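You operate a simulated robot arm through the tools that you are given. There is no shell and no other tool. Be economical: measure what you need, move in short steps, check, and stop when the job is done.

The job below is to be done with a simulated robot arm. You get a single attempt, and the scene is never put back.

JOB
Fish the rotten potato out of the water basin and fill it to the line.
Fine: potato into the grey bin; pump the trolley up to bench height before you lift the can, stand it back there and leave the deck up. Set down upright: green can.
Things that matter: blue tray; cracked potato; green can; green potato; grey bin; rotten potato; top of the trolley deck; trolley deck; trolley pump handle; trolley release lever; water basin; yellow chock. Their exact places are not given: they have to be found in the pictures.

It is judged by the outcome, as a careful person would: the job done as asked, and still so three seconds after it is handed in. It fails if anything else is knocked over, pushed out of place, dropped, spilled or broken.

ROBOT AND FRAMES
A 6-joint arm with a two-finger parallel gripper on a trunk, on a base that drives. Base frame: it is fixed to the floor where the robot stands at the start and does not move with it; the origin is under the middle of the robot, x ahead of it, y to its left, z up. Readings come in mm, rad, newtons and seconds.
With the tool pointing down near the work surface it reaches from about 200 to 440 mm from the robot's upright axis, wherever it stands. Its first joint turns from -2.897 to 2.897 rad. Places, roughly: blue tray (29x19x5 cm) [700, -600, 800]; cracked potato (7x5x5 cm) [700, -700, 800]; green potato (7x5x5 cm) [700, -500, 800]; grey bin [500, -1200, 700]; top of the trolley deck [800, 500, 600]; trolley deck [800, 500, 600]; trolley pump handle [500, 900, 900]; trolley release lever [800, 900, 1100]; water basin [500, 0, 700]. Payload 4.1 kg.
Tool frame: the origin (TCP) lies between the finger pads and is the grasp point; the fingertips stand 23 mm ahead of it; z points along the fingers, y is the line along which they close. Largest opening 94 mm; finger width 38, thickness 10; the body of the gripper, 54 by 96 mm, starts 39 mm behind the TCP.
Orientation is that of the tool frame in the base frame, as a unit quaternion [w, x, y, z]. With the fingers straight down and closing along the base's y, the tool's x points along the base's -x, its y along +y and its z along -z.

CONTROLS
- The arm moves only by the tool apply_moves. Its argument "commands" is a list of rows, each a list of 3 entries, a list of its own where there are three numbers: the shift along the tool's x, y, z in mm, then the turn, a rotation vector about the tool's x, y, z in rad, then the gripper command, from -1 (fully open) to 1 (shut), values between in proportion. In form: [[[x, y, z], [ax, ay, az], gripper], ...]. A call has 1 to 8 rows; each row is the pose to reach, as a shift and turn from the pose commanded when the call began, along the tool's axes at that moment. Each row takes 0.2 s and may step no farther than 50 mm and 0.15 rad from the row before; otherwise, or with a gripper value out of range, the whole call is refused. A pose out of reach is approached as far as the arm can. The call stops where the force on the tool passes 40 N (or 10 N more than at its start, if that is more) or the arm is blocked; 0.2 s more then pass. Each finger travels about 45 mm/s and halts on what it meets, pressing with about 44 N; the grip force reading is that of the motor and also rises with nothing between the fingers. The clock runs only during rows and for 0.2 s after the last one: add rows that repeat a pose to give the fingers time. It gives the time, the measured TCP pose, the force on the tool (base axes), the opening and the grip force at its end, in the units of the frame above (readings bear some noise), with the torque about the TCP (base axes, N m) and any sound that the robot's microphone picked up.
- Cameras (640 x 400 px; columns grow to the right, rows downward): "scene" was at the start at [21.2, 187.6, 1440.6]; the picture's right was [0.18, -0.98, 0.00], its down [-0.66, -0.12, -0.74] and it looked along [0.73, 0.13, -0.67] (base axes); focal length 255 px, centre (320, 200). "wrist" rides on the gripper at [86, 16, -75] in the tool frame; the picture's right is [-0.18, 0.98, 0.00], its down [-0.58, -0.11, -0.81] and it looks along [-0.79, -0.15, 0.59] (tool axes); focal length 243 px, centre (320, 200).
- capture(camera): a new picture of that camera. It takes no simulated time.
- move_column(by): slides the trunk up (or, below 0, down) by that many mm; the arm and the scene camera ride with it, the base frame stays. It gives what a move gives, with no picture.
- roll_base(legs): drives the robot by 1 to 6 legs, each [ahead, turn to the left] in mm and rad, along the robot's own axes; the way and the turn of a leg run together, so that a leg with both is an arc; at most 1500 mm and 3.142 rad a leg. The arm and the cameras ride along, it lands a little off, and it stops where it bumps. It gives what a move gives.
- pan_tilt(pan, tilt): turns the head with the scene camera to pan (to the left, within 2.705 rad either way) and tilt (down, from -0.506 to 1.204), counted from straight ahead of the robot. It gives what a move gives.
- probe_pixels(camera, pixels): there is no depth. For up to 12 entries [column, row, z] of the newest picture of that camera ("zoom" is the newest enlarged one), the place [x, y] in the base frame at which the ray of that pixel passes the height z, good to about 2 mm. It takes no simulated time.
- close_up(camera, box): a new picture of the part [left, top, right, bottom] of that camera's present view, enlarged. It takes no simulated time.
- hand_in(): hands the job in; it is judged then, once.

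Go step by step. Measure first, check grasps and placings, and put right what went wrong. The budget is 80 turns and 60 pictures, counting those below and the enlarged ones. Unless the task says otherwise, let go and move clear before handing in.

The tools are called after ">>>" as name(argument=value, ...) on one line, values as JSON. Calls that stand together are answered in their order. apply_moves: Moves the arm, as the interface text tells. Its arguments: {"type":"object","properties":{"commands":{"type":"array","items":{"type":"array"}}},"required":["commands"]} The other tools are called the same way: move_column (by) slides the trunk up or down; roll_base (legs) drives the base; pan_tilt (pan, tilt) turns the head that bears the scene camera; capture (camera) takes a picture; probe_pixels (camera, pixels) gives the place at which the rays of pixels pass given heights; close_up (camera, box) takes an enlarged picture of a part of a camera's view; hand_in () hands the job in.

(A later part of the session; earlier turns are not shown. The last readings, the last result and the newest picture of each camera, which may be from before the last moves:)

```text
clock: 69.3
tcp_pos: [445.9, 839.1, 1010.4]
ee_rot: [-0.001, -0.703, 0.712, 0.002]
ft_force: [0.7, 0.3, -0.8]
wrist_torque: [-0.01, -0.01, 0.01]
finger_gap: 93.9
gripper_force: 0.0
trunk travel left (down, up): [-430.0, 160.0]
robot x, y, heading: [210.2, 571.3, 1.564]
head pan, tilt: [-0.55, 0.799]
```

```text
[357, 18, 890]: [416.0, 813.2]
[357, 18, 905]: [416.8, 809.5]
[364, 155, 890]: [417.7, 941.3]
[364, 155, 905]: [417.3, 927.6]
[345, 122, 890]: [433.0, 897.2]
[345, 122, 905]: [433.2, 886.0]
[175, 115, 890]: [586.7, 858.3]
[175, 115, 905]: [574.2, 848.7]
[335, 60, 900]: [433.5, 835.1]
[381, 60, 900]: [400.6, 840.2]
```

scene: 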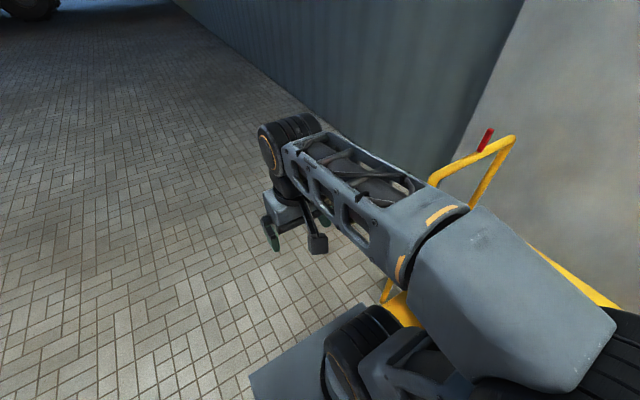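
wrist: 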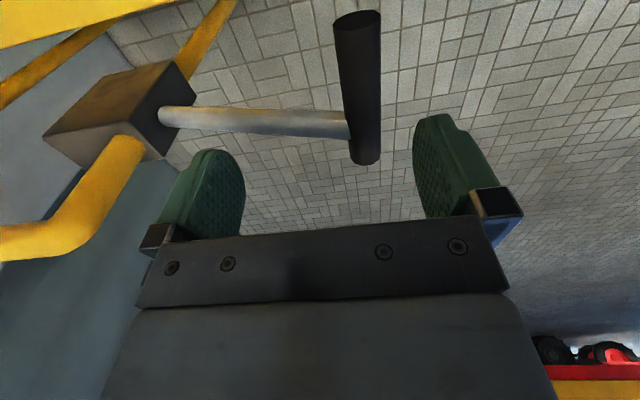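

Cross-checking, the grip is at x≈417, z≈930, y 803–905, with the stem at y≈867. I'll take it at y≈828 and close the fingers across it.

>>> apply_moves(commands=[[[11, 29, 0], [0, 0, 0], -1], [[11, 29, 35], [0, 0, 0], -1], [[11, 29, 62], [0, 0, 0], -1], [[11, 29, 80], [0, 0, 0], -1], [[11, 29, 80], [0, 0, 0], 0], [[11, 29, 80], [0, 0, 0], 0.8], [[11, 29, 80], [0, 0, 0], 0.8], [[11, 29, 80], [0, 0, 0], 0.8]])

>>> capture(camera="wrist")

```text
clock: 71.1
tcp_pos: [418.9, 826.4, 929.4]
ee_rot: [0.001, -0.703, 0.711, 0.0]
ft_force: [10.4, -0.1, -3.9]
wrist_torque: [0.16, 0.03, 0.68]
finger_gap: 26.0
gripper_force: 23.5
trunk travel left (down, up): [-430.0, 160.0]
robot x, y, heading: [213.7, 572.8, 1.564]
head pan, tilt: [-0.55, 0.799]
```

```text
26 pictures are left
```

wrist: 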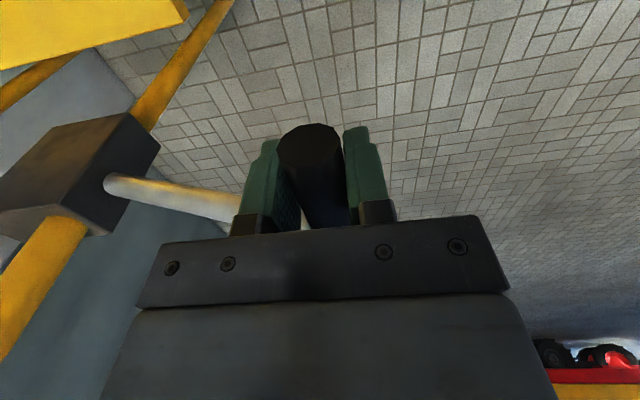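

The grip is held (26 mm). Now a slow downstroke.

>>> apply_moves(commands=[[[0, -3, 0], [0, 0, 0], 0.8], [[0, -2, 15], [0, 0, 0], 0.8], [[0, -1, 30], [0, 0, 0], 0.8], [[0, 0, 45], [0, 0, 0], 0.8], [[0, 0, 60], [0, 0, 0], 0.8], [[0, 0, 75], [0, 0, 0], 0.8]])

```text
clock: 72.0
tcp_pos: [410.7, 827.1, 895.4]
ee_rot: [-0.006, -0.703, 0.711, 0.003]
ft_force: [-25.3, 8.0, 3.8]
wrist_torque: [-0.25, 0.07, 0.62]
finger_gap: 25.8
gripper_force: 19.4
trunk travel left (down, up): [-430.0, 160.0]
robot x, y, heading: [212.7, 572.2, 1.568]
head pan, tilt: [-0.55, 0.799]
stopped in row 4: the force on the tool passed its limit (the readings are from after the stop); the commanded pose is now the measured one
```

The handle follows an arc (pushed −x by the lever). Estimated pivot ≈(592,871), radius ≈185; I'll follow that arc down.

>>> apply_moves(commands=[[[0, 3, 8], [0, 0, 0], 0.8], [[0, 4.5, 20], [0, 0, 0], 0.8], [[0, 5, 32], [0, 0, 0], 0.8], [[0, 4, 44], [0, 0, 0], 0.8], [[0, 2, 56], [0, 0, 0], 0.8], [[0, -1, 68], [0, 0, 0], 0.8], [[0, -5, 80], [0, 0, 0], 0.8]])

>>> capture(camera="wrist")

```text
clock: 73.3
tcp_pos: [407.3, 825.6, 834.7]
ee_rot: [-0.009, -0.705, 0.71, 0.003]
ft_force: [-16.5, 7.7, -3.7]
wrist_torque: [0.7, 0.49, 1.16]
finger_gap: 25.5
gripper_force: 45.2
trunk travel left (down, up): [-430.0, 160.0]
robot x, y, heading: [212.2, 572.0, 1.578]
head pan, tilt: [-0.55, 0.799]
stopped in row 6: the force on the tool passed its limit (the readings are from after the stop); the commanded pose is now the measured one
```

```text
25 pictures are left
```

wrist: 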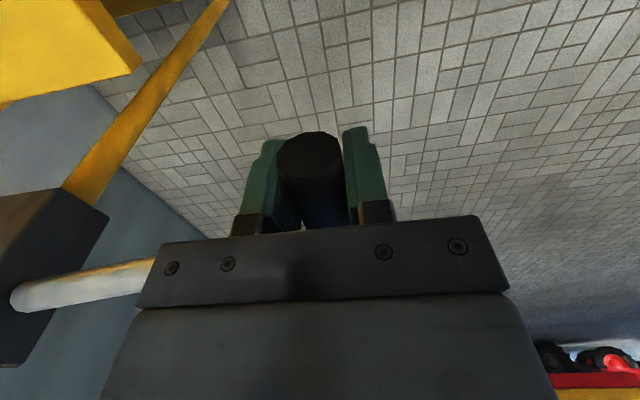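

The tool is again being drawn slightly to −x, so the pivot is lower than I assumed (~850). Continuing the stroke with a corrected arc.

>>> apply_moves(commands=[[[0, 3, 3], [0, 0, 0], 0.8], [[0, 3, 13], [0, 0, 0], 0.8], [[0, 2.5, 23], [0, 0, 0], 0.8], [[0, 1.5, 33], [0, 0, 0], 0.8], [[0, 0, 43], [0, 0, 0], 0.8], [[0, -2, 53], [0, 0, 0], 0.8], [[0, -5, 63], [0, 0, 0], 0.8]])

>>> pan_tilt(pan=-1.9, tilt=0.7)

>>> capture(camera="scene")

```text
clock: 74.4
tcp_pos: [414.0, 827.1, 798.4]
ee_rot: [0.001, -0.704, 0.711, 0.002]
ft_force: [16.7, -10.2, 7.2]
wrist_torque: [-0.24, -0.26, 1.35]
finger_gap: 25.7
gripper_force: 44.7
trunk travel left (down, up): [-430.0, 160.0]
robot x, y, heading: [209.5, 573.6, 1.571]
head pan, tilt: [-0.55, 0.799]
stopped in row 5: the force on the tool passed its limit (the readings are from after the stop); the commanded pose is now the measured one
```

```text
clock: 75.9
tcp_pos: [414.9, 826.3, 798.4]
ee_rot: [-0.002, -0.703, 0.712, 0.004]
ft_force: [26.0, -10.0, 8.1]
wrist_torque: [0.11, 0.1, 1.65]
finger_gap: 25.5
gripper_force: 44.7
trunk travel left (down, up): [-430.0, 160.0]
robot x, y, heading: [214.9, 575.6, 1.569]
head pan, tilt: [-1.901, 0.7]
```

```text
24 pictures are left
```

scene: 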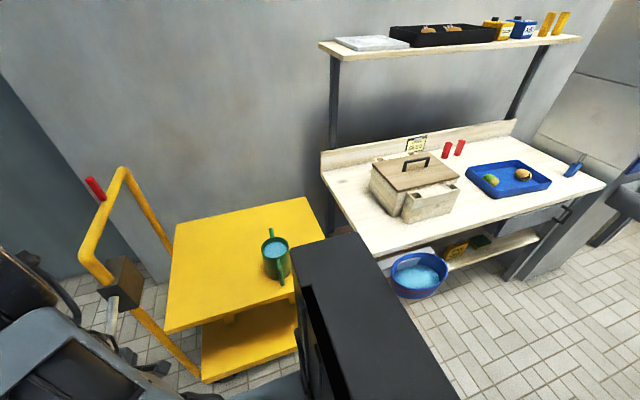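

The stroke has swept ±18° so far. Checking whether the deck rose, using its front-left corner (166,333) and rear-right corner (305,197).

>>> probe_pixels(camera="scene", pixels=[[166, 332, 600], [166, 332, 640], [166, 332, 680], [304, 197, 600], [304, 197, 640], [304, 197, 680], [174, 221, 600], [174, 221, 640], [174, 221, 680], [322, 180, 800]])

>>> apply_moves(commands=[[[0, -2, 0], [0, 0, 0], 0.8], [[0, -5, 9], [0, 0, 0], 0.8], [[0, -9, 18], [0, 0, 0], 0.8], [[0, -13, 27], [0, 0, 0], 0.8], [[0, -18, 36], [0, 0, 0], 0.8]])

```text
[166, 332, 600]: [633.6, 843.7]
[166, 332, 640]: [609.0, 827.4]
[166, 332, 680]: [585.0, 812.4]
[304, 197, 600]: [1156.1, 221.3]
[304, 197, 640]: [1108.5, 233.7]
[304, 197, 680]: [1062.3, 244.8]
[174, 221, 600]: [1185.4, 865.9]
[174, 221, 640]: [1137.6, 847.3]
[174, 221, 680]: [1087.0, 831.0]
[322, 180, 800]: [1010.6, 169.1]
```

```text
clock: 76.8
tcp_pos: [420.4, 827.5, 778.7]
ee_rot: [-0.002, -0.705, 0.709, 0.003]
ft_force: [-4.8, -4.4, 25.1]
wrist_torque: [-0.08, -0.07, 1.01]
finger_gap: 25.6
gripper_force: 44.7
trunk travel left (down, up): [-430.0, 160.0]
robot x, y, heading: [213.4, 574.0, 1.57]
head pan, tilt: [-1.901, 0.7]
stopped in row 4: the force on the tool passed its limit (the readings are from after the stop); the commanded pose is now the measured one
```

Bottom of the stroke reached (z≈779, firm upward force), and the deck has risen to roughly 635. Now the upstroke along the fitted arc (pivot (621,864), radius 215).

>>> apply_moves(commands=[[[0, 5.3, -18], [0, 0, 0], 0.8], [[0, 10.5, -37], [0, 0, 0], 0.8], [[0, 14, -56], [0, 0, 0], 0.8], [[0, 15.6, -75], [0, 0, 0], 0.8], [[0, 15.7, -94], [0, 0, 0], 0.8], [[0, 14.1, -113], [0, 0, 0], 0.8], [[0, 10.7, -132], [0, 0, 0], 0.8], [[0, 5.5, -151], [0, 0, 0], 0.8]])

```text
clock: 78.7
tcp_pos: [418.2, 827.6, 927.2]
ee_rot: [-0.005, -0.702, 0.712, 0.003]
ft_force: [15.0, -3.7, -19.2]
wrist_torque: [1.15, 0.35, 1.56]
finger_gap: 26.1
gripper_force: 45.0
trunk travel left (down, up): [-430.0, 160.0]
robot x, y, heading: [215.9, 575.0, 1.57]
head pan, tilt: [-1.901, 0.7]
```

The upstroke went clean to z≈927. Now the second full downstroke.

>>> apply_moves(commands=[[[0, 6.6, 19], [0, 0, 0], 0.8], [[0, 9.7, 38], [0, 0, 0], 0.8], [[0, 11.1, 57], [0, 0, 0], 0.8], [[0, 11.0, 76], [0, 0, 0], 0.8], [[0, 9, 95], [0, 0, 0], 0.8], [[0, 5.5, 114], [0, 0, 0], 0.8], [[0, 1, 132], [0, 0, 0], 0.8], [[0, -3, 146], [0, 0, 0], 0.8]])

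>>> capture(camera="scene")

```text
clock: 80.5
tcp_pos: [420.9, 827.9, 787.2]
ee_rot: [0.0, -0.704, 0.71, 0.003]
ft_force: [4.4, -10.1, 22.1]
wrist_torque: [-0.63, -0.37, 1.51]
finger_gap: 25.3
gripper_force: 45.1
trunk travel left (down, up): [-430.0, 160.0]
robot x, y, heading: [214.7, 570.4, 1.566]
head pan, tilt: [-1.901, 0.7]
stopped in row 8: the force on the tool passed its limit (the readings are from after the stop); the commanded pose is now the measured one
```

```text
23 pictures are left
```

scene: 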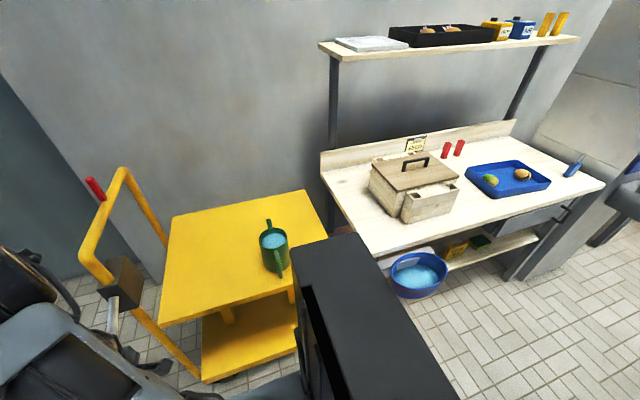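

The deck rose again (front-left corner now (161,324)). Measuring the gain while returning the handle up.

>>> probe_pixels(camera="scene", pixels=[[161, 324, 640], [161, 324, 680], [305, 189, 640], [305, 189, 660], [305, 189, 680], [171, 216, 640], [171, 216, 680]])

>>> apply_moves(commands=[[[0, 4, -15], [0, 0, 0], 0.8], [[0, 9, -33], [0, 0, 0], 0.8], [[0, 12.5, -51], [0, 0, 0], 0.8], [[0, 14, -69], [0, 0, 0], 0.8], [[0, 14, -87], [0, 0, 0], 0.8], [[0, 12.5, -106], [0, 0, 0], 0.8], [[0, 8.5, -125], [0, 0, 0], 0.8], [[0, 3, -142], [0, 0, 0], 0.8]])

>>> apply_moves(commands=[[[0, 6.6, 19], [0, 0, 0], 0.8], [[0, 9.7, 38], [0, 0, 0], 0.8], [[0, 11.1, 57], [0, 0, 0], 0.8], [[0, 11.0, 76], [0, 0, 0], 0.8], [[0, 9, 95], [0, 0, 0], 0.8], [[0, 5.5, 114], [0, 0, 0], 0.8], [[0, 0, 132], [0, 0, 0], 0.8], [[0, -4, 144], [0, 0, 0], 0.8]])

```text
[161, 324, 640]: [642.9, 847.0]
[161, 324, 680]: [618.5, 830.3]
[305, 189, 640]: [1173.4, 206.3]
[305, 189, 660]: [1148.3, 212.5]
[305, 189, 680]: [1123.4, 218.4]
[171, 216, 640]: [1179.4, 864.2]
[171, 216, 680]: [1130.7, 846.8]
```

```text
clock: 82.3
tcp_pos: [416.5, 827.8, 928.6]
ee_rot: [-0.001, -0.703, 0.711, 0.003]
ft_force: [-6.3, -4.9, 0.2]
wrist_torque: [1.09, 0.61, 1.64]
finger_gap: 25.8
gripper_force: 44.8
trunk travel left (down, up): [-430.0, 160.0]
robot x, y, heading: [212.0, 574.0, 1.571]
head pan, tilt: [-1.901, 0.7]
```

```text
clock: 84.1
tcp_pos: [420.8, 829.3, 783.0]
ee_rot: [-0.001, -0.703, 0.711, 0.003]
ft_force: [1.2, -3.0, 2.0]
wrist_torque: [-0.45, -0.09, 1.65]
finger_gap: 25.5
gripper_force: 45.0
trunk travel left (down, up): [-430.0, 160.0]
robot x, y, heading: [212.6, 572.1, 1.571]
head pan, tilt: [-1.901, 0.7]
```

Third stroke done, roughly 45 mm per stroke. Looking at the deck against the bench.

>>> capture(camera="scene")

>>> apply_moves(commands=[[[0, 5, -18], [0, 0, 0], 0.8], [[0, 10, -37], [0, 0, 0], 0.8], [[0, 13.5, -56], [0, 0, 0], 0.8], [[0, 14.6, -75], [0, 0, 0], 0.8], [[0, 14.4, -94], [0, 0, 0], 0.8], [[0, 12.5, -112], [0, 0, 0], 0.8], [[0, 8.5, -130], [0, 0, 0], 0.8], [[0, 3, -146], [0, 0, 0], 0.8]])

```text
22 pictures are left
```

scene: 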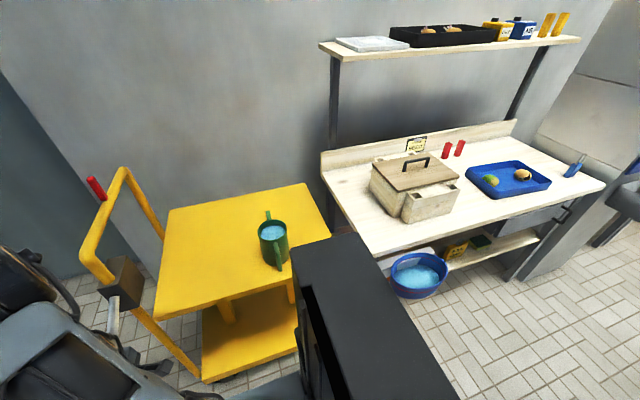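

```text
clock: 85.9
tcp_pos: [418.9, 828.2, 931.5]
ee_rot: [0.0, -0.703, 0.711, 0.004]
ft_force: [-7.9, 4.3, -0.4]
wrist_torque: [1.14, 0.6, 1.59]
finger_gap: 25.7
gripper_force: 44.9
trunk travel left (down, up): [-430.0, 160.0]
robot x, y, heading: [213.3, 569.7, 1.57]
head pan, tilt: [-1.901, 0.7]
```

Deck still visibly below the bench (rear-right corner at row 183 vs bench). Fourth downstroke, then measure.

>>> apply_moves(commands=[[[0, 6.6, 19], [0, 0, 0], 0.8], [[0, 9.7, 38], [0, 0, 0], 0.8], [[0, 11.1, 57], [0, 0, 0], 0.8], [[0, 11.0, 76], [0, 0, 0], 0.8], [[0, 9, 95], [0, 0, 0], 0.8], [[0, 5.5, 114], [0, 0, 0], 0.8], [[0, 0, 132], [0, 0, 0], 0.8], [[0, -4, 147], [0, 0, 0], 0.8]])

>>> capture(camera="scene")

>>> probe_pixels(camera="scene", pixels=[[305, 178, 720], [305, 178, 760], [305, 178, 800], [152, 315, 720], [152, 315, 760], [152, 315, 800], [169, 204, 720], [169, 204, 760], [169, 204, 800], [322, 178, 800], [372, 255, 800]])

```text
clock: 87.7
tcp_pos: [419.8, 829.0, 782.3]
ee_rot: [-0.002, -0.703, 0.711, 0.002]
ft_force: [-15.6, 4.2, -5.1]
wrist_torque: [-0.42, 0.0, 1.63]
finger_gap: 25.5
gripper_force: 45.2
trunk travel left (down, up): [-430.0, 160.0]
robot x, y, heading: [211.7, 573.2, 1.572]
head pan, tilt: [-1.901, 0.7]
```

```text
21 pictures are left
```

scene: 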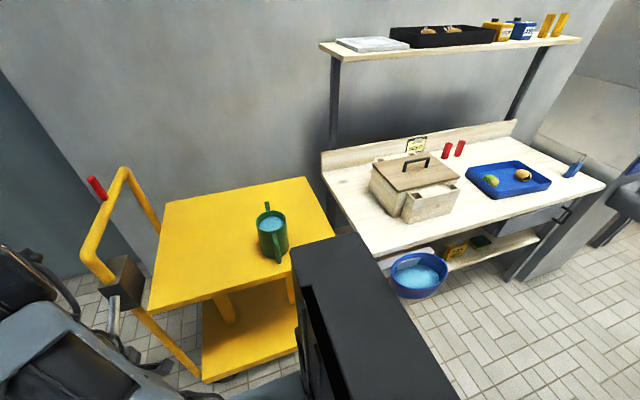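

```text
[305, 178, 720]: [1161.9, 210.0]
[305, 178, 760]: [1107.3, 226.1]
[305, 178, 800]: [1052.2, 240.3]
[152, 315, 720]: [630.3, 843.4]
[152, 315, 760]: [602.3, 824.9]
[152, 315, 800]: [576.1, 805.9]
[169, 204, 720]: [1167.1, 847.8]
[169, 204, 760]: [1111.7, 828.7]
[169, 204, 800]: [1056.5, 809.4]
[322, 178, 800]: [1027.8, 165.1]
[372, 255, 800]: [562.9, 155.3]
```

Deck is now at ≈757 (about 40 mm per stroke from 600); one more full stroke should bring it to ≈800, the bench height.

>>> apply_moves(commands=[[[0, 5, -18], [0, 0, 0], 0.8], [[0, 10, -37], [0, 0, 0], 0.8], [[0, 13.5, -56], [0, 0, 0], 0.8], [[0, 14.6, -75], [0, 0, 0], 0.8], [[0, 14.4, -94], [0, 0, 0], 0.8], [[0, 12.5, -112], [0, 0, 0], 0.8], [[0, 8.5, -130], [0, 0, 0], 0.8], [[0, 3, -147], [0, 0, 0], 0.8]])

>>> apply_moves(commands=[[[0, 6.6, 19], [0, 0, 0], 0.8], [[0, 9.7, 38], [0, 0, 0], 0.8], [[0, 11.1, 57], [0, 0, 0], 0.8], [[0, 11.0, 76], [0, 0, 0], 0.8], [[0, 9, 95], [0, 0, 0], 0.8], [[0, 5.5, 114], [0, 0, 0], 0.8], [[0, 0, 132], [0, 0, 0], 0.8], [[0, -4, 147], [0, 0, 0], 0.8]])

>>> capture(camera="scene")

>>> probe_pixels(camera="scene", pixels=[[305, 171, 760], [305, 171, 800], [305, 171, 840], [148, 309, 760], [148, 309, 800], [148, 309, 840], [166, 198, 760], [166, 198, 800], [166, 198, 840]])

```text
clock: 89.5
tcp_pos: [416.8, 829.0, 930.6]
ee_rot: [0.0, -0.703, 0.711, 0.003]
ft_force: [-22.4, -3.5, 6.1]
wrist_torque: [0.96, 0.45, 1.64]
finger_gap: 25.7
gripper_force: 45.1
trunk travel left (down, up): [-430.0, 160.0]
robot x, y, heading: [212.7, 575.7, 1.562]
head pan, tilt: [-1.901, 0.7]
```

```text
clock: 91.3
tcp_pos: [419.8, 828.8, 782.4]
ee_rot: [-0.003, -0.703, 0.711, 0.001]
ft_force: [-32.1, 6.7, -11.0]
wrist_torque: [-0.38, -0.02, 1.54]
finger_gap: 25.4
gripper_force: 45.2
trunk travel left (down, up): [-430.0, 160.0]
robot x, y, heading: [215.0, 569.7, 1.569]
head pan, tilt: [-1.901, 0.7]
```

```text
20 pictures are left
```

scene: 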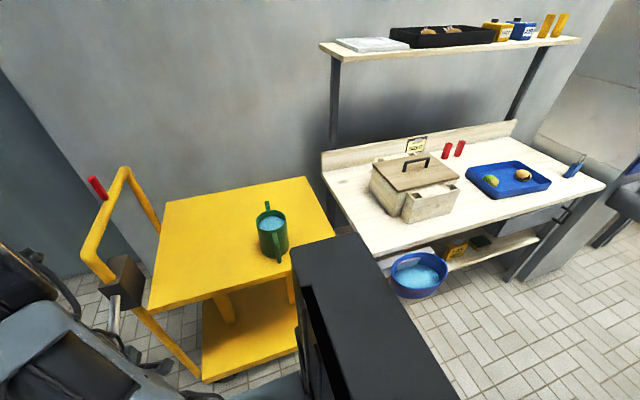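

```text
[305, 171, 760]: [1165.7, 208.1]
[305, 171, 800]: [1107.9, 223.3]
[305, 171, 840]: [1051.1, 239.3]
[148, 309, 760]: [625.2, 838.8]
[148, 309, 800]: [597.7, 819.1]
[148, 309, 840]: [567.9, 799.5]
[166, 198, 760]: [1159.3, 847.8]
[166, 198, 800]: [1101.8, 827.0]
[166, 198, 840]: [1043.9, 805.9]
```

The picture is unchanged from stroke four (can at the same pixels), so either the deck is at its stop or the stroke fell short. I'll try one more, slightly fuller stroke and compare.

>>> apply_moves(commands=[[[0, 5, -18], [0, 0, 0], 0.8], [[0, 10, -37], [0, 0, 0], 0.8], [[0, 13, -56], [0, 0, 0], 0.8], [[0, 14, -75], [0, 0, 0], 0.8], [[0, 13.5, -94], [0, 0, 0], 0.8], [[0, 11.5, -112], [0, 0, 0], 0.8], [[0, 7, -130], [0, 0, 0], 0.8], [[0, 1, -150], [0, 0, 0], 0.8]])

>>> apply_moves(commands=[[[0, 6.6, 19], [0, 0, 0], 0.8], [[0, 9.7, 38], [0, 0, 0], 0.8], [[0, 11.1, 57], [0, 0, 0], 0.8], [[0, 11.0, 76], [0, 0, 0], 0.8], [[0, 9, 95], [0, 0, 0], 0.8], [[0, 5.5, 114], [0, 0, 0], 0.8], [[0, -1, 135], [0, 0, 0], 0.8], [[0, -7, 155], [0, 0, 0], 0.8]])

>>> close_up(camera="scene", box=[130, 130, 400, 330])

```text
clock: 93.1
tcp_pos: [419.6, 829.2, 934.1]
ee_rot: [0.0, -0.703, 0.711, 0.002]
ft_force: [-33.6, 0.2, 3.1]
wrist_torque: [1.03, 0.4, 1.59]
finger_gap: 26.0
gripper_force: 44.9
trunk travel left (down, up): [-430.0, 160.0]
robot x, y, heading: [210.7, 573.8, 1.571]
head pan, tilt: [-1.901, 0.7]
```

```text
clock: 94.5
tcp_pos: [409.7, 827.6, 821.1]
ee_rot: [-0.009, -0.705, 0.709, 0.002]
ft_force: [-18.4, 10.1, -4.7]
wrist_torque: [-0.26, 0.53, 0.97]
finger_gap: 25.4
gripper_force: 45.3
trunk travel left (down, up): [-430.0, 160.0]
robot x, y, heading: [210.1, 574.0, 1.572]
head pan, tilt: [-1.901, 0.7]
stopped in row 6: the force on the tool passed its limit (the readings are from after the stop); the commanded pose is now the measured one
```

```text
2.00 times, centred on (265, 230) of scene
```

zoom: 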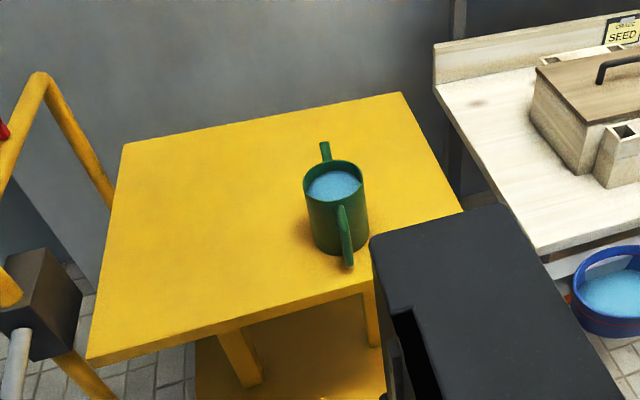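

The deck seems at its upper stop (≈775–790). I'll finish this stroke anyway, so any remaining lift is taken, then compare.

>>> apply_moves(commands=[[[0, -1, 8], [0, 0, 0], 0.8], [[0, -3, 17], [0, 0, 0], 0.8], [[0, -6, 26], [0, 0, 0], 0.8], [[0, -9, 34], [0, 0, 0], 0.8], [[0, -12, 40], [0, 0, 0], 0.8]])

>>> close_up(camera="scene", box=[130, 130, 400, 330])

```text
clock: 95.4
tcp_pos: [416.3, 827.9, 794.1]
ee_rot: [-0.008, -0.705, 0.709, 0.002]
ft_force: [-15.9, 12.7, -5.2]
wrist_torque: [0.56, 0.38, 0.89]
finger_gap: 25.2
gripper_force: 44.6
trunk travel left (down, up): [-430.0, 160.0]
robot x, y, heading: [209.9, 573.0, 1.576]
head pan, tilt: [-1.901, 0.7]
stopped in row 4: the force on the tool passed its limit (the readings are from after the stop); the commanded pose is now the measured one
```

```text
2.00 times, centred on (265, 230) of scene
```

zoom: 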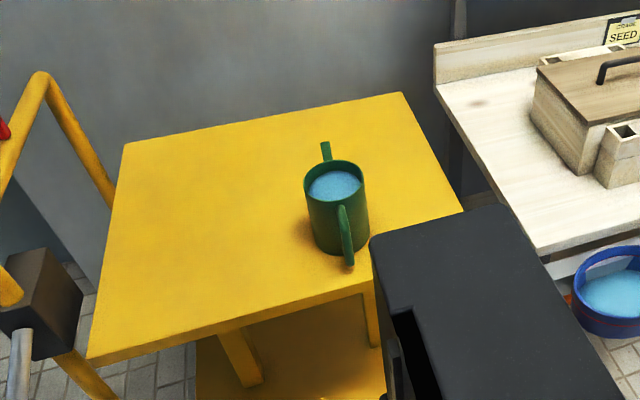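

No change — the deck is at its stop. Measuring deck and can in this enlargement.

>>> probe_pixels(camera="zoom", pixels=[[402, 93, 780], [402, 93, 800], [126, 143, 780], [126, 143, 800], [87, 360, 780], [87, 360, 800], [463, 211, 800], [436, 86, 800], [540, 255, 800], [335, 172, 880], [335, 250, 790], [348, 265, 800]])

>>> apply_moves(commands=[[[0, 0, 0], [0, 0, 0], -1], [[0, 0, 0], [0, 0, 0], -1], [[0, 0, 0], [0, 0, 0], -1], [[0, 0, -45], [0, 0, 0], -1], [[0, 0, -95], [0, 0, 0], -1], [[0, 0, -145], [0, 0, 0], -1], [[0, 0, -195], [0, 0, 0], -1], [[0, 0, -240], [0, 0, 0], -1]])

```text
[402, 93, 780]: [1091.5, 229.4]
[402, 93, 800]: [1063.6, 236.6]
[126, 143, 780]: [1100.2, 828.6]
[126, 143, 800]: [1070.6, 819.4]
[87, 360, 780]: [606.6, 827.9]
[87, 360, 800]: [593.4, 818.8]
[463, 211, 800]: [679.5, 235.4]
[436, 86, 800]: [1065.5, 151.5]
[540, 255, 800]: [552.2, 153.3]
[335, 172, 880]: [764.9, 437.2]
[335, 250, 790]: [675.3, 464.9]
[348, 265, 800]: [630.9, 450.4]
```

```text
clock: 97.2
tcp_pos: [421.3, 828.3, 1033.8]
ee_rot: [-0.006, -0.704, 0.71, 0.002]
ft_force: [0.3, 0.2, 0.5]
wrist_torque: [-0.01, -0.02, -0.04]
finger_gap: 94.0
gripper_force: 0.0
trunk travel left (down, up): [-430.0, 160.0]
robot x, y, heading: [208.4, 565.9, 1.571]
head pan, tilt: [-1.901, 0.7]
```

The bench corner checks at z=800; the deck is at ≈780. Now I'll release, and turn to face the can: back up to y≈458, turn, and look before closing in.

>>> roll_base(legs=[[-105, 0], [0, -1.571]])

>>> pan_tilt(pan=0.1, tilt=0.75)

>>> capture(camera="scene")

>>> capture(camera="wrist")

```text
clock: 102.1
tcp_pos: [467.9, 258.4, 1033.9]
ee_rot: [-0.003, -0.001, 1.0, 0.008]
ft_force: [0.8, -0.3, 0.5]
wrist_torque: [-0.03, 0.0, 0.02]
finger_gap: 94.2
gripper_force: 0.0
trunk travel left (down, up): [-430.0, 160.0]
robot x, y, heading: [211.4, 466.9, 0.014]
head pan, tilt: [-1.901, 0.7]
```

```text
clock: 104.1
tcp_pos: [468.2, 257.4, 1034.5]
ee_rot: [-0.002, -0.001, 1.0, 0.008]
ft_force: [0.9, 0.1, -0.2]
wrist_torque: [-0.01, 0.01, 0.0]
finger_gap: 94.1
gripper_force: 0.0
trunk travel left (down, up): [-430.0, 160.0]
robot x, y, heading: [209.6, 467.9, 0.014]
head pan, tilt: [0.099, 0.75]
```

```text
17 pictures are left
```

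scene: 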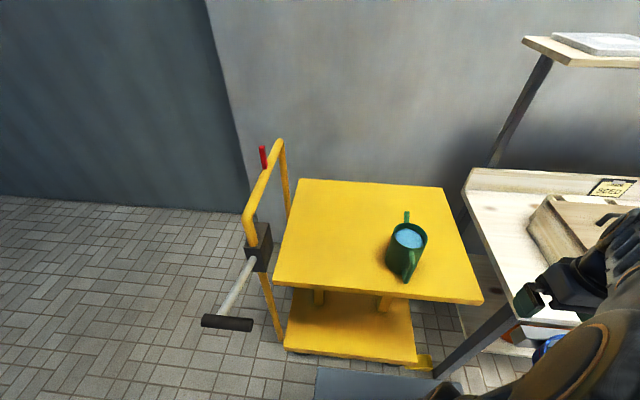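

```text
16 pictures are left
```

wrist: 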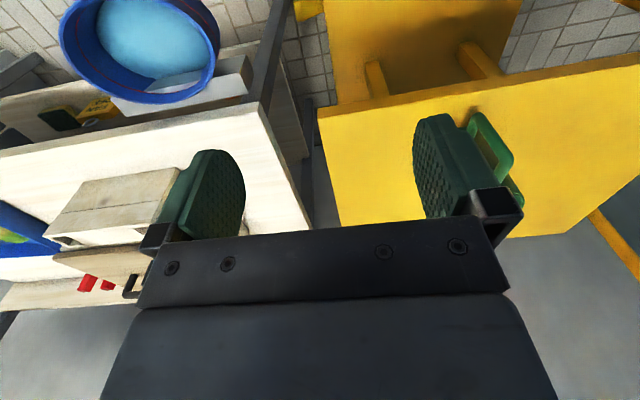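

The can's handle faces me at (410,270). I'll bring the hand in front of the can so the wrist camera sees the handle closely.

>>> apply_moves(commands=[[[-15, 42, 0], [0, 0, 0], -1], [[-35, 84, 0], [0, 0, 0], -1], [[-55, 126, 0], [0, 0, 0], -1], [[-75, 165, 0], [0, 0, 0], -1], [[-95, 195, 10], [0, 0, 0], -1], [[-95, 195, 10], [0, 0, 0], -1]])

>>> capture(camera="wrist")

>>> close_up(camera="scene", box=[350, 190, 470, 310])

```text
clock: 105.5
tcp_pos: [563.5, 453.4, 1026.4]
ee_rot: [-0.003, 0.0, 1.0, 0.008]
ft_force: [0.7, 0.9, 0.3]
wrist_torque: [-0.02, -0.01, -0.02]
finger_gap: 94.2
gripper_force: 0.0
trunk travel left (down, up): [-430.0, 160.0]
robot x, y, heading: [209.2, 470.7, 0.016]
head pan, tilt: [0.099, 0.75]
```

```text
15 pictures are left
```

wrist: 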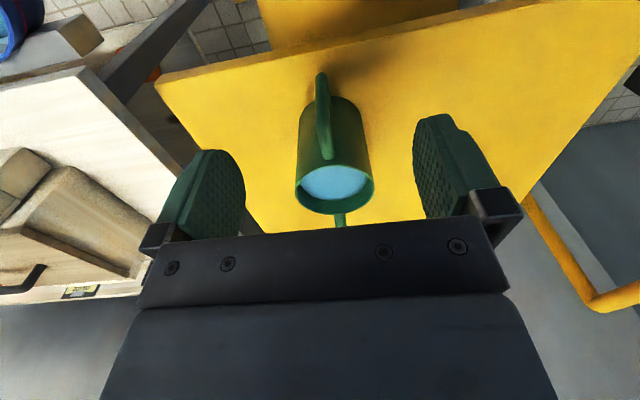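

```text
3.33 times, centred on (410, 250) of scene
```

zoom: 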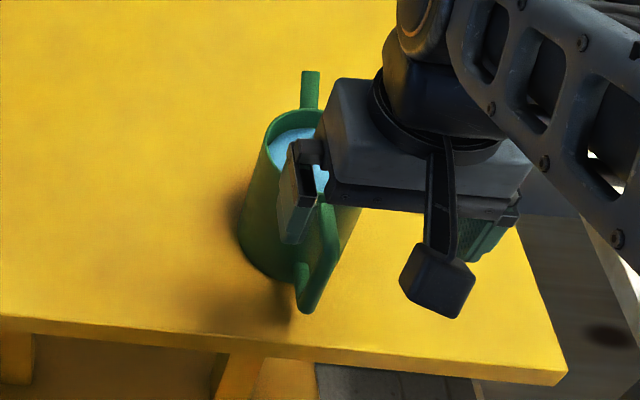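

Handle is a thin vertical loop, seen at column ≈323 (wrist), spout behind at (340,220). Probing both pictures to place it.

>>> probe_pixels(camera="wrist", pixels=[[322, 75, 790], [322, 75, 810], [322, 75, 830], [322, 90, 860], [327, 155, 870], [327, 155, 890], [296, 190, 890], [376, 182, 890], [335, 214, 890], [327, 158, 880], [340, 222, 900]])

>>> probe_pixels(camera="zoom", pixels=[[308, 312, 790], [308, 312, 810], [308, 312, 830], [328, 195, 870], [328, 195, 890], [336, 225, 870], [336, 225, 850], [267, 140, 890], [310, 72, 890], [310, 72, 920], [238, 235, 780]])

```text
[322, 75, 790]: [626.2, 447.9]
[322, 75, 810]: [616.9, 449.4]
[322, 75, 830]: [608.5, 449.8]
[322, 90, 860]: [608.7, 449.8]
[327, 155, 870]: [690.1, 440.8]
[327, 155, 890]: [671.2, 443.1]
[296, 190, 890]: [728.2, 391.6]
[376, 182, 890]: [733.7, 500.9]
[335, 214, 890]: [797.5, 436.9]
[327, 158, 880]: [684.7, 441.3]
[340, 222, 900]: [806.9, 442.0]
```

```text
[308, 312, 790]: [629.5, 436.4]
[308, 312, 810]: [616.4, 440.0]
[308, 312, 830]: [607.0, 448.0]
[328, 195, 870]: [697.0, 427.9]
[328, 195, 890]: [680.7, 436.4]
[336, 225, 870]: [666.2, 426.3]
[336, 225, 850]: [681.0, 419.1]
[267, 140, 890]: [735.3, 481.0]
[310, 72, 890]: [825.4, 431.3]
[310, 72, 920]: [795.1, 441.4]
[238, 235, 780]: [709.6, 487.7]
```

The handle lies at y≈447, reaching from the rim (x≈684, z≈880) out to x≈612; the can body (centre (735,446), Ø≈105) is too wide for the jaws. I'll creep 30 mm closer, lower the trunk, and pitch the fingers forward 0.4 rad so the later pour stays within the wrist's range.

>>> roll_base(legs=[[30, 0]])

>>> move_column(by=-90)

>>> apply_moves(commands=[[[10, -3, 0], [0, -0.13, 0], -1], [[20, -5, 0], [0, -0.26, 0], -1], [[30, -6, 0], [0, -0.4, 0], -1], [[30, -6, 0], [0, -0.4, 0], -1]])

>>> capture(camera="wrist")

```text
clock: 106.3
tcp_pos: [592.3, 453.5, 1025.2]
ee_rot: [-0.003, -0.002, 1.0, 0.008]
ft_force: [0.3, 0.3, -0.6]
wrist_torque: [0.03, -0.02, -0.02]
finger_gap: 94.0
gripper_force: 0.1
trunk travel left (down, up): [-430.0, 160.0]
robot x, y, heading: [241.9, 467.7, 0.016]
head pan, tilt: [0.099, 0.75]
```

```text
clock: 107.5
tcp_pos: [593.3, 453.5, 936.3]
ee_rot: [-0.003, -0.001, 1.0, 0.008]
ft_force: [-0.2, 0.6, -0.9]
wrist_torque: [0.01, 0.0, 0.0]
finger_gap: 94.3
gripper_force: 0.1
trunk travel left (down, up): [-340.0, 250.0]
robot x, y, heading: [238.2, 466.8, 0.015]
head pan, tilt: [0.099, 0.75]
```

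```text
clock: 108.5
tcp_pos: [561.2, 446.6, 932.6]
ee_rot: [0.19, 0.001, 0.982, 0.008]
ft_force: [0.5, -0.7, -0.3]
wrist_torque: [0.01, 0.01, 0.0]
finger_gap: 93.8
gripper_force: 0.1
trunk travel left (down, up): [-340.0, 250.0]
robot x, y, heading: [245.7, 467.6, 0.011]
head pan, tilt: [0.099, 0.75]
```

```text
13 pictures are left
```

wrist: 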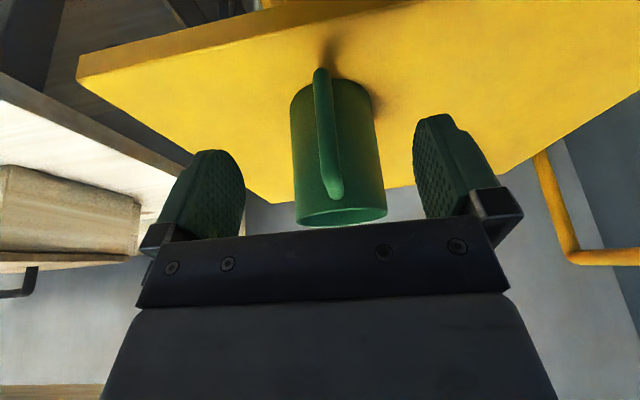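

Now a near-frontal view: the handle runs from (320,70) bottom to (336,195) top. Probing heights along it.

>>> probe_pixels(camera="wrist", pixels=[[336, 193, 850], [336, 193, 870], [336, 193, 890], [321, 75, 790], [321, 75, 810], [321, 75, 830], [328, 130, 830], [328, 130, 850], [298, 222, 890], [388, 215, 890], [340, 212, 880], [330, 82, 780]])

```text
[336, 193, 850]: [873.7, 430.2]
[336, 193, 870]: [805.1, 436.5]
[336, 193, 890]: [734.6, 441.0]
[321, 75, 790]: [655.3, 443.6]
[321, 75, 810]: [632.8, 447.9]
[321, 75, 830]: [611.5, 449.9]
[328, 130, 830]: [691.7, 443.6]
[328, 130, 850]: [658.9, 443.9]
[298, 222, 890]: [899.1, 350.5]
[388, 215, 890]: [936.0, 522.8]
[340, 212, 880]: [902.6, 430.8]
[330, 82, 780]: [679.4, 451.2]
```

Combining the views: the can stands at ≈(697,449) with rim at z≈919, deck near 795–800 (bench height), and the handle is a D from z≈835 to 913 reaching out to x≈606. I'll set pitch −0.25, come over it and lower so the pads straddle the handle with the palm just above it.

>>> apply_moves(commands=[[[-11, 1, -28], [0, 0.04, 0], -1], [[-22, 2, -55], [0, 0.09, 0], -1], [[-48, 2, -43], [0, 0.14, 0], -1], [[-73.5, 2, -29.6], [0, 0.14, 0], -1], [[-65, 2, -8], [0, 0.14, 0], -1], [[-56.6, 2, 12.2], [0, 0.14, 0], -1]])

>>> capture(camera="wrist")

>>> close_up(camera="scene", box=[340, 170, 480, 300])

```text
clock: 110.0
tcp_pos: [618.4, 449.2, 946.1]
ee_rot: [0.127, 0.0, 0.992, 0.008]
ft_force: [0.6, 0.2, 0.4]
wrist_torque: [-0.01, -0.01, 0.02]
finger_gap: 94.2
gripper_force: 0.2
trunk travel left (down, up): [-340.0, 250.0]
robot x, y, heading: [240.7, 469.1, 0.01]
head pan, tilt: [0.099, 0.75]
```

```text
12 pictures are left
```

wrist: 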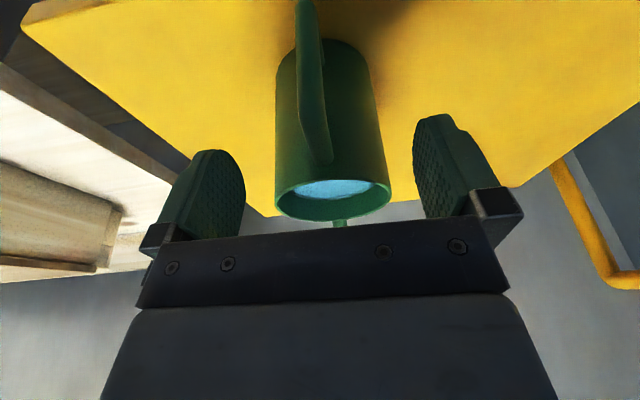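

```text
3.08 times, centred on (410, 235) of scene
```

zoom: 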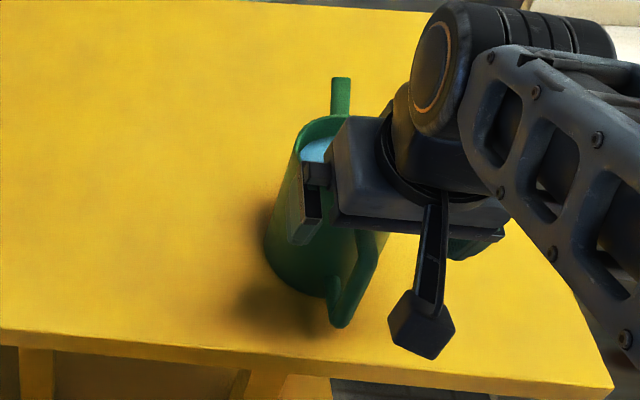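

Refining with this view: handle top joint (325,160), rim sides (275,195)/(391,190), handle foot (306,5).

>>> probe_pixels(camera="wrist", pixels=[[326, 158, 880], [326, 158, 900], [326, 158, 920], [275, 195, 900], [275, 195, 920], [391, 190, 900], [391, 190, 920], [306, 8, 835], [316, 80, 880], [316, 80, 900], [331, 219, 920], [338, 44, 790]])

>>> probe_pixels(camera="zoom", pixels=[[338, 326, 820], [338, 326, 835], [376, 240, 880], [376, 240, 900], [376, 240, 920], [355, 290, 850], [355, 290, 870], [264, 250, 800], [296, 145, 920]])

```text
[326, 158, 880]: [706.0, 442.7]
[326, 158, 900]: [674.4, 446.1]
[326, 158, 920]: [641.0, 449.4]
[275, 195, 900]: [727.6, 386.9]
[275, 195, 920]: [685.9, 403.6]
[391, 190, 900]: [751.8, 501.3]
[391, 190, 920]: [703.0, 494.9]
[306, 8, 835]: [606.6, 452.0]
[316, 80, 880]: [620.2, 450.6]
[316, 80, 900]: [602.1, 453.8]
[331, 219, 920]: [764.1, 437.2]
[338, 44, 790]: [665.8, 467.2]
```

```text
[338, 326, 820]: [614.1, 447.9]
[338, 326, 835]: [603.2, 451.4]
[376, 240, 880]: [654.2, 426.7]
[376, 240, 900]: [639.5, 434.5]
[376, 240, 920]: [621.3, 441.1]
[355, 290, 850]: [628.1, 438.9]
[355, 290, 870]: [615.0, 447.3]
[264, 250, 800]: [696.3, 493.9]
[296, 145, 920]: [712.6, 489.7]
```

The handle's outer bar is confirmed at x≈608, y≈451. Descending straight to z≈884 gently, stopping on contact.

>>> apply_moves(commands=[[[5, 1, 18], [0, 0, 0], -1], [[9, 2, 34], [0, 0, 0], -1], [[13, 2, 47], [0, 0, 0], -1], [[15, 2, 54], [0, 0, 0], -1], [[16.5, 2, 60], [0, 0, 0], -1], [[16.5, 2, 60], [0, 0, 0], -1]])

>>> capture(camera="wrist")

```text
clock: 111.3
tcp_pos: [618.3, 451.6, 884.1]
ee_rot: [0.128, -0.001, 0.992, 0.008]
ft_force: [-0.1, 0.2, -0.4]
wrist_torque: [0.04, -0.01, -0.04]
finger_gap: 94.1
gripper_force: 0.1
trunk travel left (down, up): [-340.0, 250.0]
robot x, y, heading: [239.0, 468.8, 0.012]
head pan, tilt: [0.099, 0.75]
```

```text
10 pictures are left
```

wrist: 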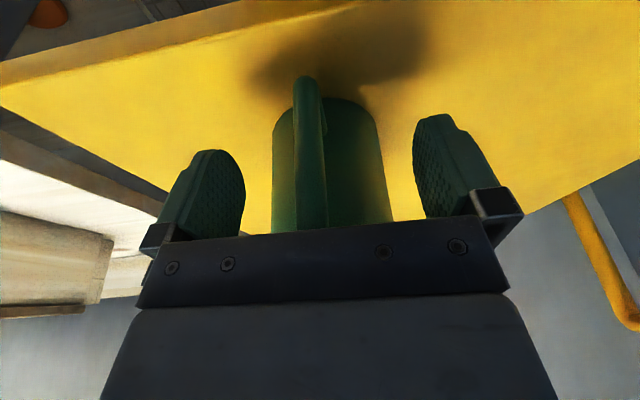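

The handle (column ≈310) is between the fingers, about 2–3 mm off centre; shifting −2.5 mm and closing.

>>> apply_moves(commands=[[[0, -2.5, 0], [0, 0, 0], -0.5], [[0, -2.5, 0], [0, 0, 0], 0], [[0, -2.5, 0], [0, 0, 0], 0.4], [[0, -2.5, 0], [0, 0, 0], 0.7], [[0, -2.5, 0], [0, 0, 0], 1], [[0, -2.5, 0], [0, 0, 0], 1], [[0, -2.5, 0], [0, 0, 0], 1]])

```text
clock: 113.0
tcp_pos: [617.6, 449.7, 885.1]
ee_rot: [0.127, 0.0, 0.992, 0.008]
ft_force: [-0.4, -1.9, 3.0]
wrist_torque: [-0.45, -0.15, -0.18]
finger_gap: 13.8
gripper_force: 43.7
trunk travel left (down, up): [-340.0, 250.0]
robot x, y, heading: [242.4, 467.3, 0.01]
head pan, tilt: [0.099, 0.75]
```

Handle gripped (13.8 mm, 44 N). A small slow lift to weigh it and check for slip.

>>> apply_moves(commands=[[[-1, 0, -3], [0, 0, 0], 1], [[-2, 0, -7], [0, 0, 0], 1], [[-3, 0, -12], [0, 0, 0], 1], [[-5, 0, -18], [0, 0, 0], 1], [[-6, 0, -24], [0, 0, 0], 1], [[-6, 0, -24], [0, 0, 0], 1]])

>>> capture(camera="wrist")

```text
clock: 114.3
tcp_pos: [619.4, 449.5, 909.1]
ee_rot: [0.127, 0.0, 0.992, 0.008]
ft_force: [-0.3, 0.0, -3.6]
wrist_torque: [0.0, 0.19, 0.0]
finger_gap: 13.7
gripper_force: 43.8
trunk travel left (down, up): [-340.0, 250.0]
robot x, y, heading: [242.8, 465.0, 0.011]
head pan, tilt: [0.099, 0.75]
```

```text
9 pictures are left
```

wrist: 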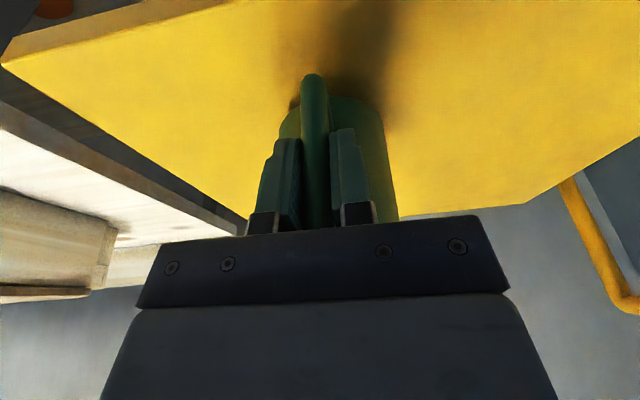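

The can hangs steady: only ≈3.6 N, no slip. I'll raise it, back away, and drive round to face the basin.

>>> move_column(by=70)

>>> roll_base(legs=[[-200, 0], [0, -1.571], [440, 0], [0, 1.571]])

>>> pan_tilt(pan=-0.15, tilt=0.75)

>>> capture(camera="scene")

```text
clock: 115.4
tcp_pos: [618.2, 449.4, 978.9]
ee_rot: [0.126, 0.0, 0.992, 0.007]
ft_force: [0.3, 0.7, -4.2]
wrist_torque: [-0.04, 0.2, 0.0]
finger_gap: 13.7
gripper_force: 43.5
trunk travel left (down, up): [-410.0, 180.0]
robot x, y, heading: [240.5, 467.2, 0.014]
head pan, tilt: [0.099, 0.75]
```

```text
clock: 127.0
tcp_pos: [420.7, 7.1, 978.5]
ee_rot: [0.127, 0.0, 0.992, 0.008]
ft_force: [0.1, 0.2, -2.2]
wrist_torque: [0.0, 0.19, 0.0]
finger_gap: 13.4
gripper_force: 43.9
trunk travel left (down, up): [-410.0, 180.0]
robot x, y, heading: [45.5, 25.3, 0.007]
head pan, tilt: [0.099, 0.75]
```

```text
clock: 127.7
tcp_pos: [420.2, 7.9, 978.5]
ee_rot: [0.126, 0.0, 0.992, 0.008]
ft_force: [-0.7, -0.9, -3.2]
wrist_torque: [0.01, 0.19, -0.01]
finger_gap: 13.6
gripper_force: 43.7
trunk travel left (down, up): [-410.0, 180.0]
robot x, y, heading: [44.2, 24.1, 0.01]
head pan, tilt: [-0.15, 0.75]
```

```text
8 pictures are left
```

scene: 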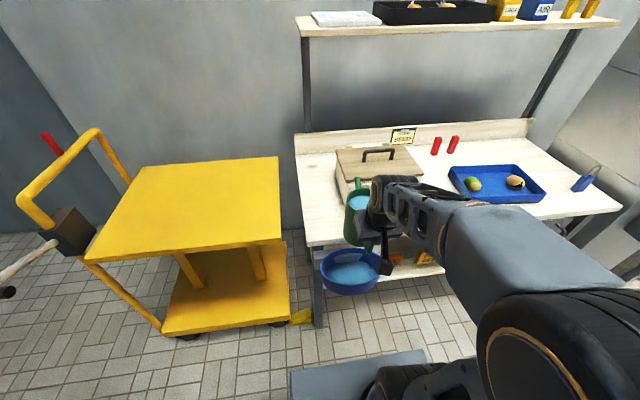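

The can is over the bench edge in front of the basin. Enlarging to check the spout tip and the basin's red line.

>>> close_up(camera="scene", box=[300, 165, 420, 305])

>>> probe_pixels(camera="scene", pixels=[[357, 178, 990], [357, 178, 1005], [321, 270, 770], [381, 265, 770], [350, 252, 770], [350, 292, 770]])

```text
2.86 times, centred on (360, 235) of scene
```

zoom: 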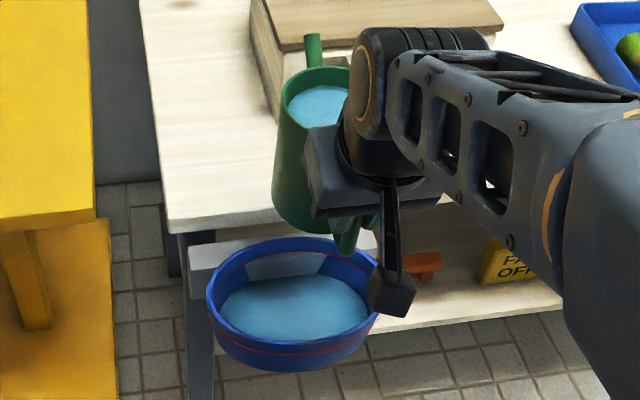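

```text
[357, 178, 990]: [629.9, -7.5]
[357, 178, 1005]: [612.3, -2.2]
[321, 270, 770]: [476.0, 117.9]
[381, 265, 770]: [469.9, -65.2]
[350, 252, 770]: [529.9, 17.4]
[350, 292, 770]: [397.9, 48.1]
```

Spout tip is at rel. (190,−10,+25) from the TCP; basin centre ≈(487,20). I'll draw the can back so the spout tip sits over the basin at (475,20), z≈905, still level.

>>> apply_moves(commands=[[[26, 4, -7], [0, 0, 0], 1], [[60, 10, -15], [0, 0, 0], 1], [[95, 16, -24], [0, 0, 0], 1], [[120, 22, -31], [0, 0, 0], 1], [[130.7, 22, -33.7], [0, 0, 0], 1], [[130.7, 22, -33.7], [0, 0, 0], 1]])

>>> move_column(by=-92)

```text
clock: 129.1
tcp_pos: [313.1, 27.4, 988.7]
ee_rot: [0.08, 0.005, 0.997, 0.009]
ft_force: [0.0, 0.7, -2.6]
wrist_torque: [0.01, 0.17, 0.02]
finger_gap: 13.6
gripper_force: 44.2
out of reach, approached as far as the arm can: row 3, 4, 5, 6
trunk travel left (down, up): [-410.0, 180.0]
robot x, y, heading: [43.0, 27.4, 0.011]
head pan, tilt: [-0.15, 0.75]
```

```text
clock: 129.9
tcp_pos: [311.7, 29.7, 915.8]
ee_rot: [0.053, -0.002, 0.999, 0.008]
ft_force: [0.8, -0.1, -2.9]
wrist_torque: [0.03, 0.16, 0.0]
finger_gap: 13.7
gripper_force: 44.2
trunk travel left (down, up): [-352.0, 238.0]
robot x, y, heading: [39.3, 25.5, 0.01]
head pan, tilt: [-0.15, 0.75]
stopped: the arm was blocked; the commanded pose is now the measured one
```

The arm ran out of its near reach and pitched the can by ≈0.15 rad (spout still over the basin). I'll move outward 45 mm while levelling, then back the base up instead.

>>> apply_moves(commands=[[[-12, 0, 1], [0, -0.04, 0], 1], [[-24, 0, 2], [0, -0.08, 0], 1], [[-36, 0, 3], [0, -0.12, 0], 1], [[-44.7, 0, 4.8], [0, -0.148, 0], 1], [[-44.7, 0, 4.8], [0, -0.148, 0], 1]])

>>> roll_base(legs=[[-75, 0]])

```text
clock: 131.2
tcp_pos: [356.6, 30.7, 917.9]
ee_rot: [0.129, -0.001, 0.992, 0.008]
ft_force: [0.6, -0.7, -3.5]
wrist_torque: [-0.04, 0.24, 0.01]
finger_gap: 13.5
gripper_force: 44.6
trunk travel left (down, up): [-352.0, 238.0]
robot x, y, heading: [42.0, 24.3, 0.017]
head pan, tilt: [-0.15, 0.75]
```

```text
clock: 132.2
tcp_pos: [282.1, 30.4, 918.2]
ee_rot: [0.128, -0.001, 0.992, 0.008]
ft_force: [0.1, 0.5, -2.3]
wrist_torque: [0.0, 0.2, -0.02]
finger_gap: 13.7
gripper_force: 43.8
trunk travel left (down, up): [-352.0, 238.0]
robot x, y, heading: [-31.1, 26.3, 0.011]
head pan, tilt: [-0.15, 0.75]
```

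Level again, spout tip at ≈(472,20). Lowering 32 mm and tilting in slow steps about the spout tip, first to 0.35 rad.

>>> move_column(by=-32)

>>> apply_moves(commands=[[[-3.3, 0, -18.9], [0, 0.1, 0], 1], [[-8.4, 0, -37.4], [0, 0.2, 0], 1], [[-11.7, 0, -46.4], [0, 0.25, 0], 1], [[-15.4, 0, -55.2], [0, 0.3, 0], 1], [[-19.5, 0, -64], [0, 0.35, 0], 1], [[-19.5, 0, -64], [0, 0.35, 0], 1], [[-19.5, 0, -64], [0, 0.35, 0], 1], [[-19.5, 0, -64], [0, 0.35, 0], 1]])

>>> close_up(camera="scene", box=[290, 170, 450, 310])

```text
clock: 133.0
tcp_pos: [281.5, 29.5, 885.5]
ee_rot: [0.128, -0.001, 0.992, 0.008]
ft_force: [-0.2, 0.5, -2.2]
wrist_torque: [0.01, 0.18, 0.0]
finger_gap: 14.0
gripper_force: 44.3
trunk travel left (down, up): [-320.0, 270.0]
robot x, y, heading: [-32.7, 22.5, 0.013]
head pan, tilt: [-0.15, 0.75]
```

```text
clock: 134.8
tcp_pos: [283.1, 28.7, 952.2]
ee_rot: [-0.047, -0.002, 0.999, 0.007]
ft_force: [0.6, -0.1, -3.2]
wrist_torque: [-0.02, 0.16, -0.01]
finger_gap: 13.9
gripper_force: 44.6
trunk travel left (down, up): [-320.0, 270.0]
robot x, y, heading: [-29.5, 26.5, 0.007]
head pan, tilt: [-0.15, 0.75]
```

```text
2.86 times, centred on (370, 240) of scene
```

zoom: 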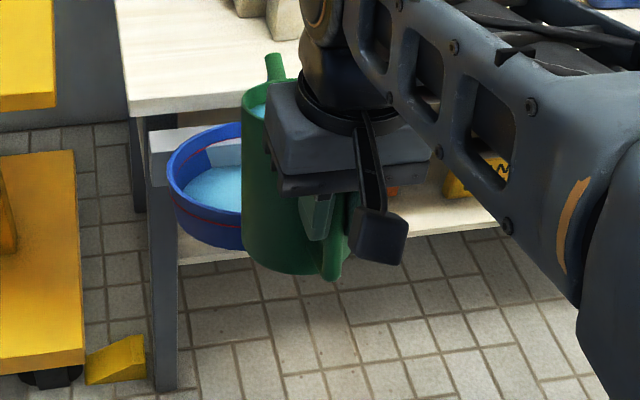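

No stream visible yet. Checking the spout tip's location, at (275,58) in the enlargement, before tilting on.

>>> probe_pixels(camera="zoom", pixels=[[275, 58, 890], [275, 58, 910], [275, 58, 930], [205, 170, 730], [190, 150, 760], [240, 125, 770], [168, 180, 770]])

```text
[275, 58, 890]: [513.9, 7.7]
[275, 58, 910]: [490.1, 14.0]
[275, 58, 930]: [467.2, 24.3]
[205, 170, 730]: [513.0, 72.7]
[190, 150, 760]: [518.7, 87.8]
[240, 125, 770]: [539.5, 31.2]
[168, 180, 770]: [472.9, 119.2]
```

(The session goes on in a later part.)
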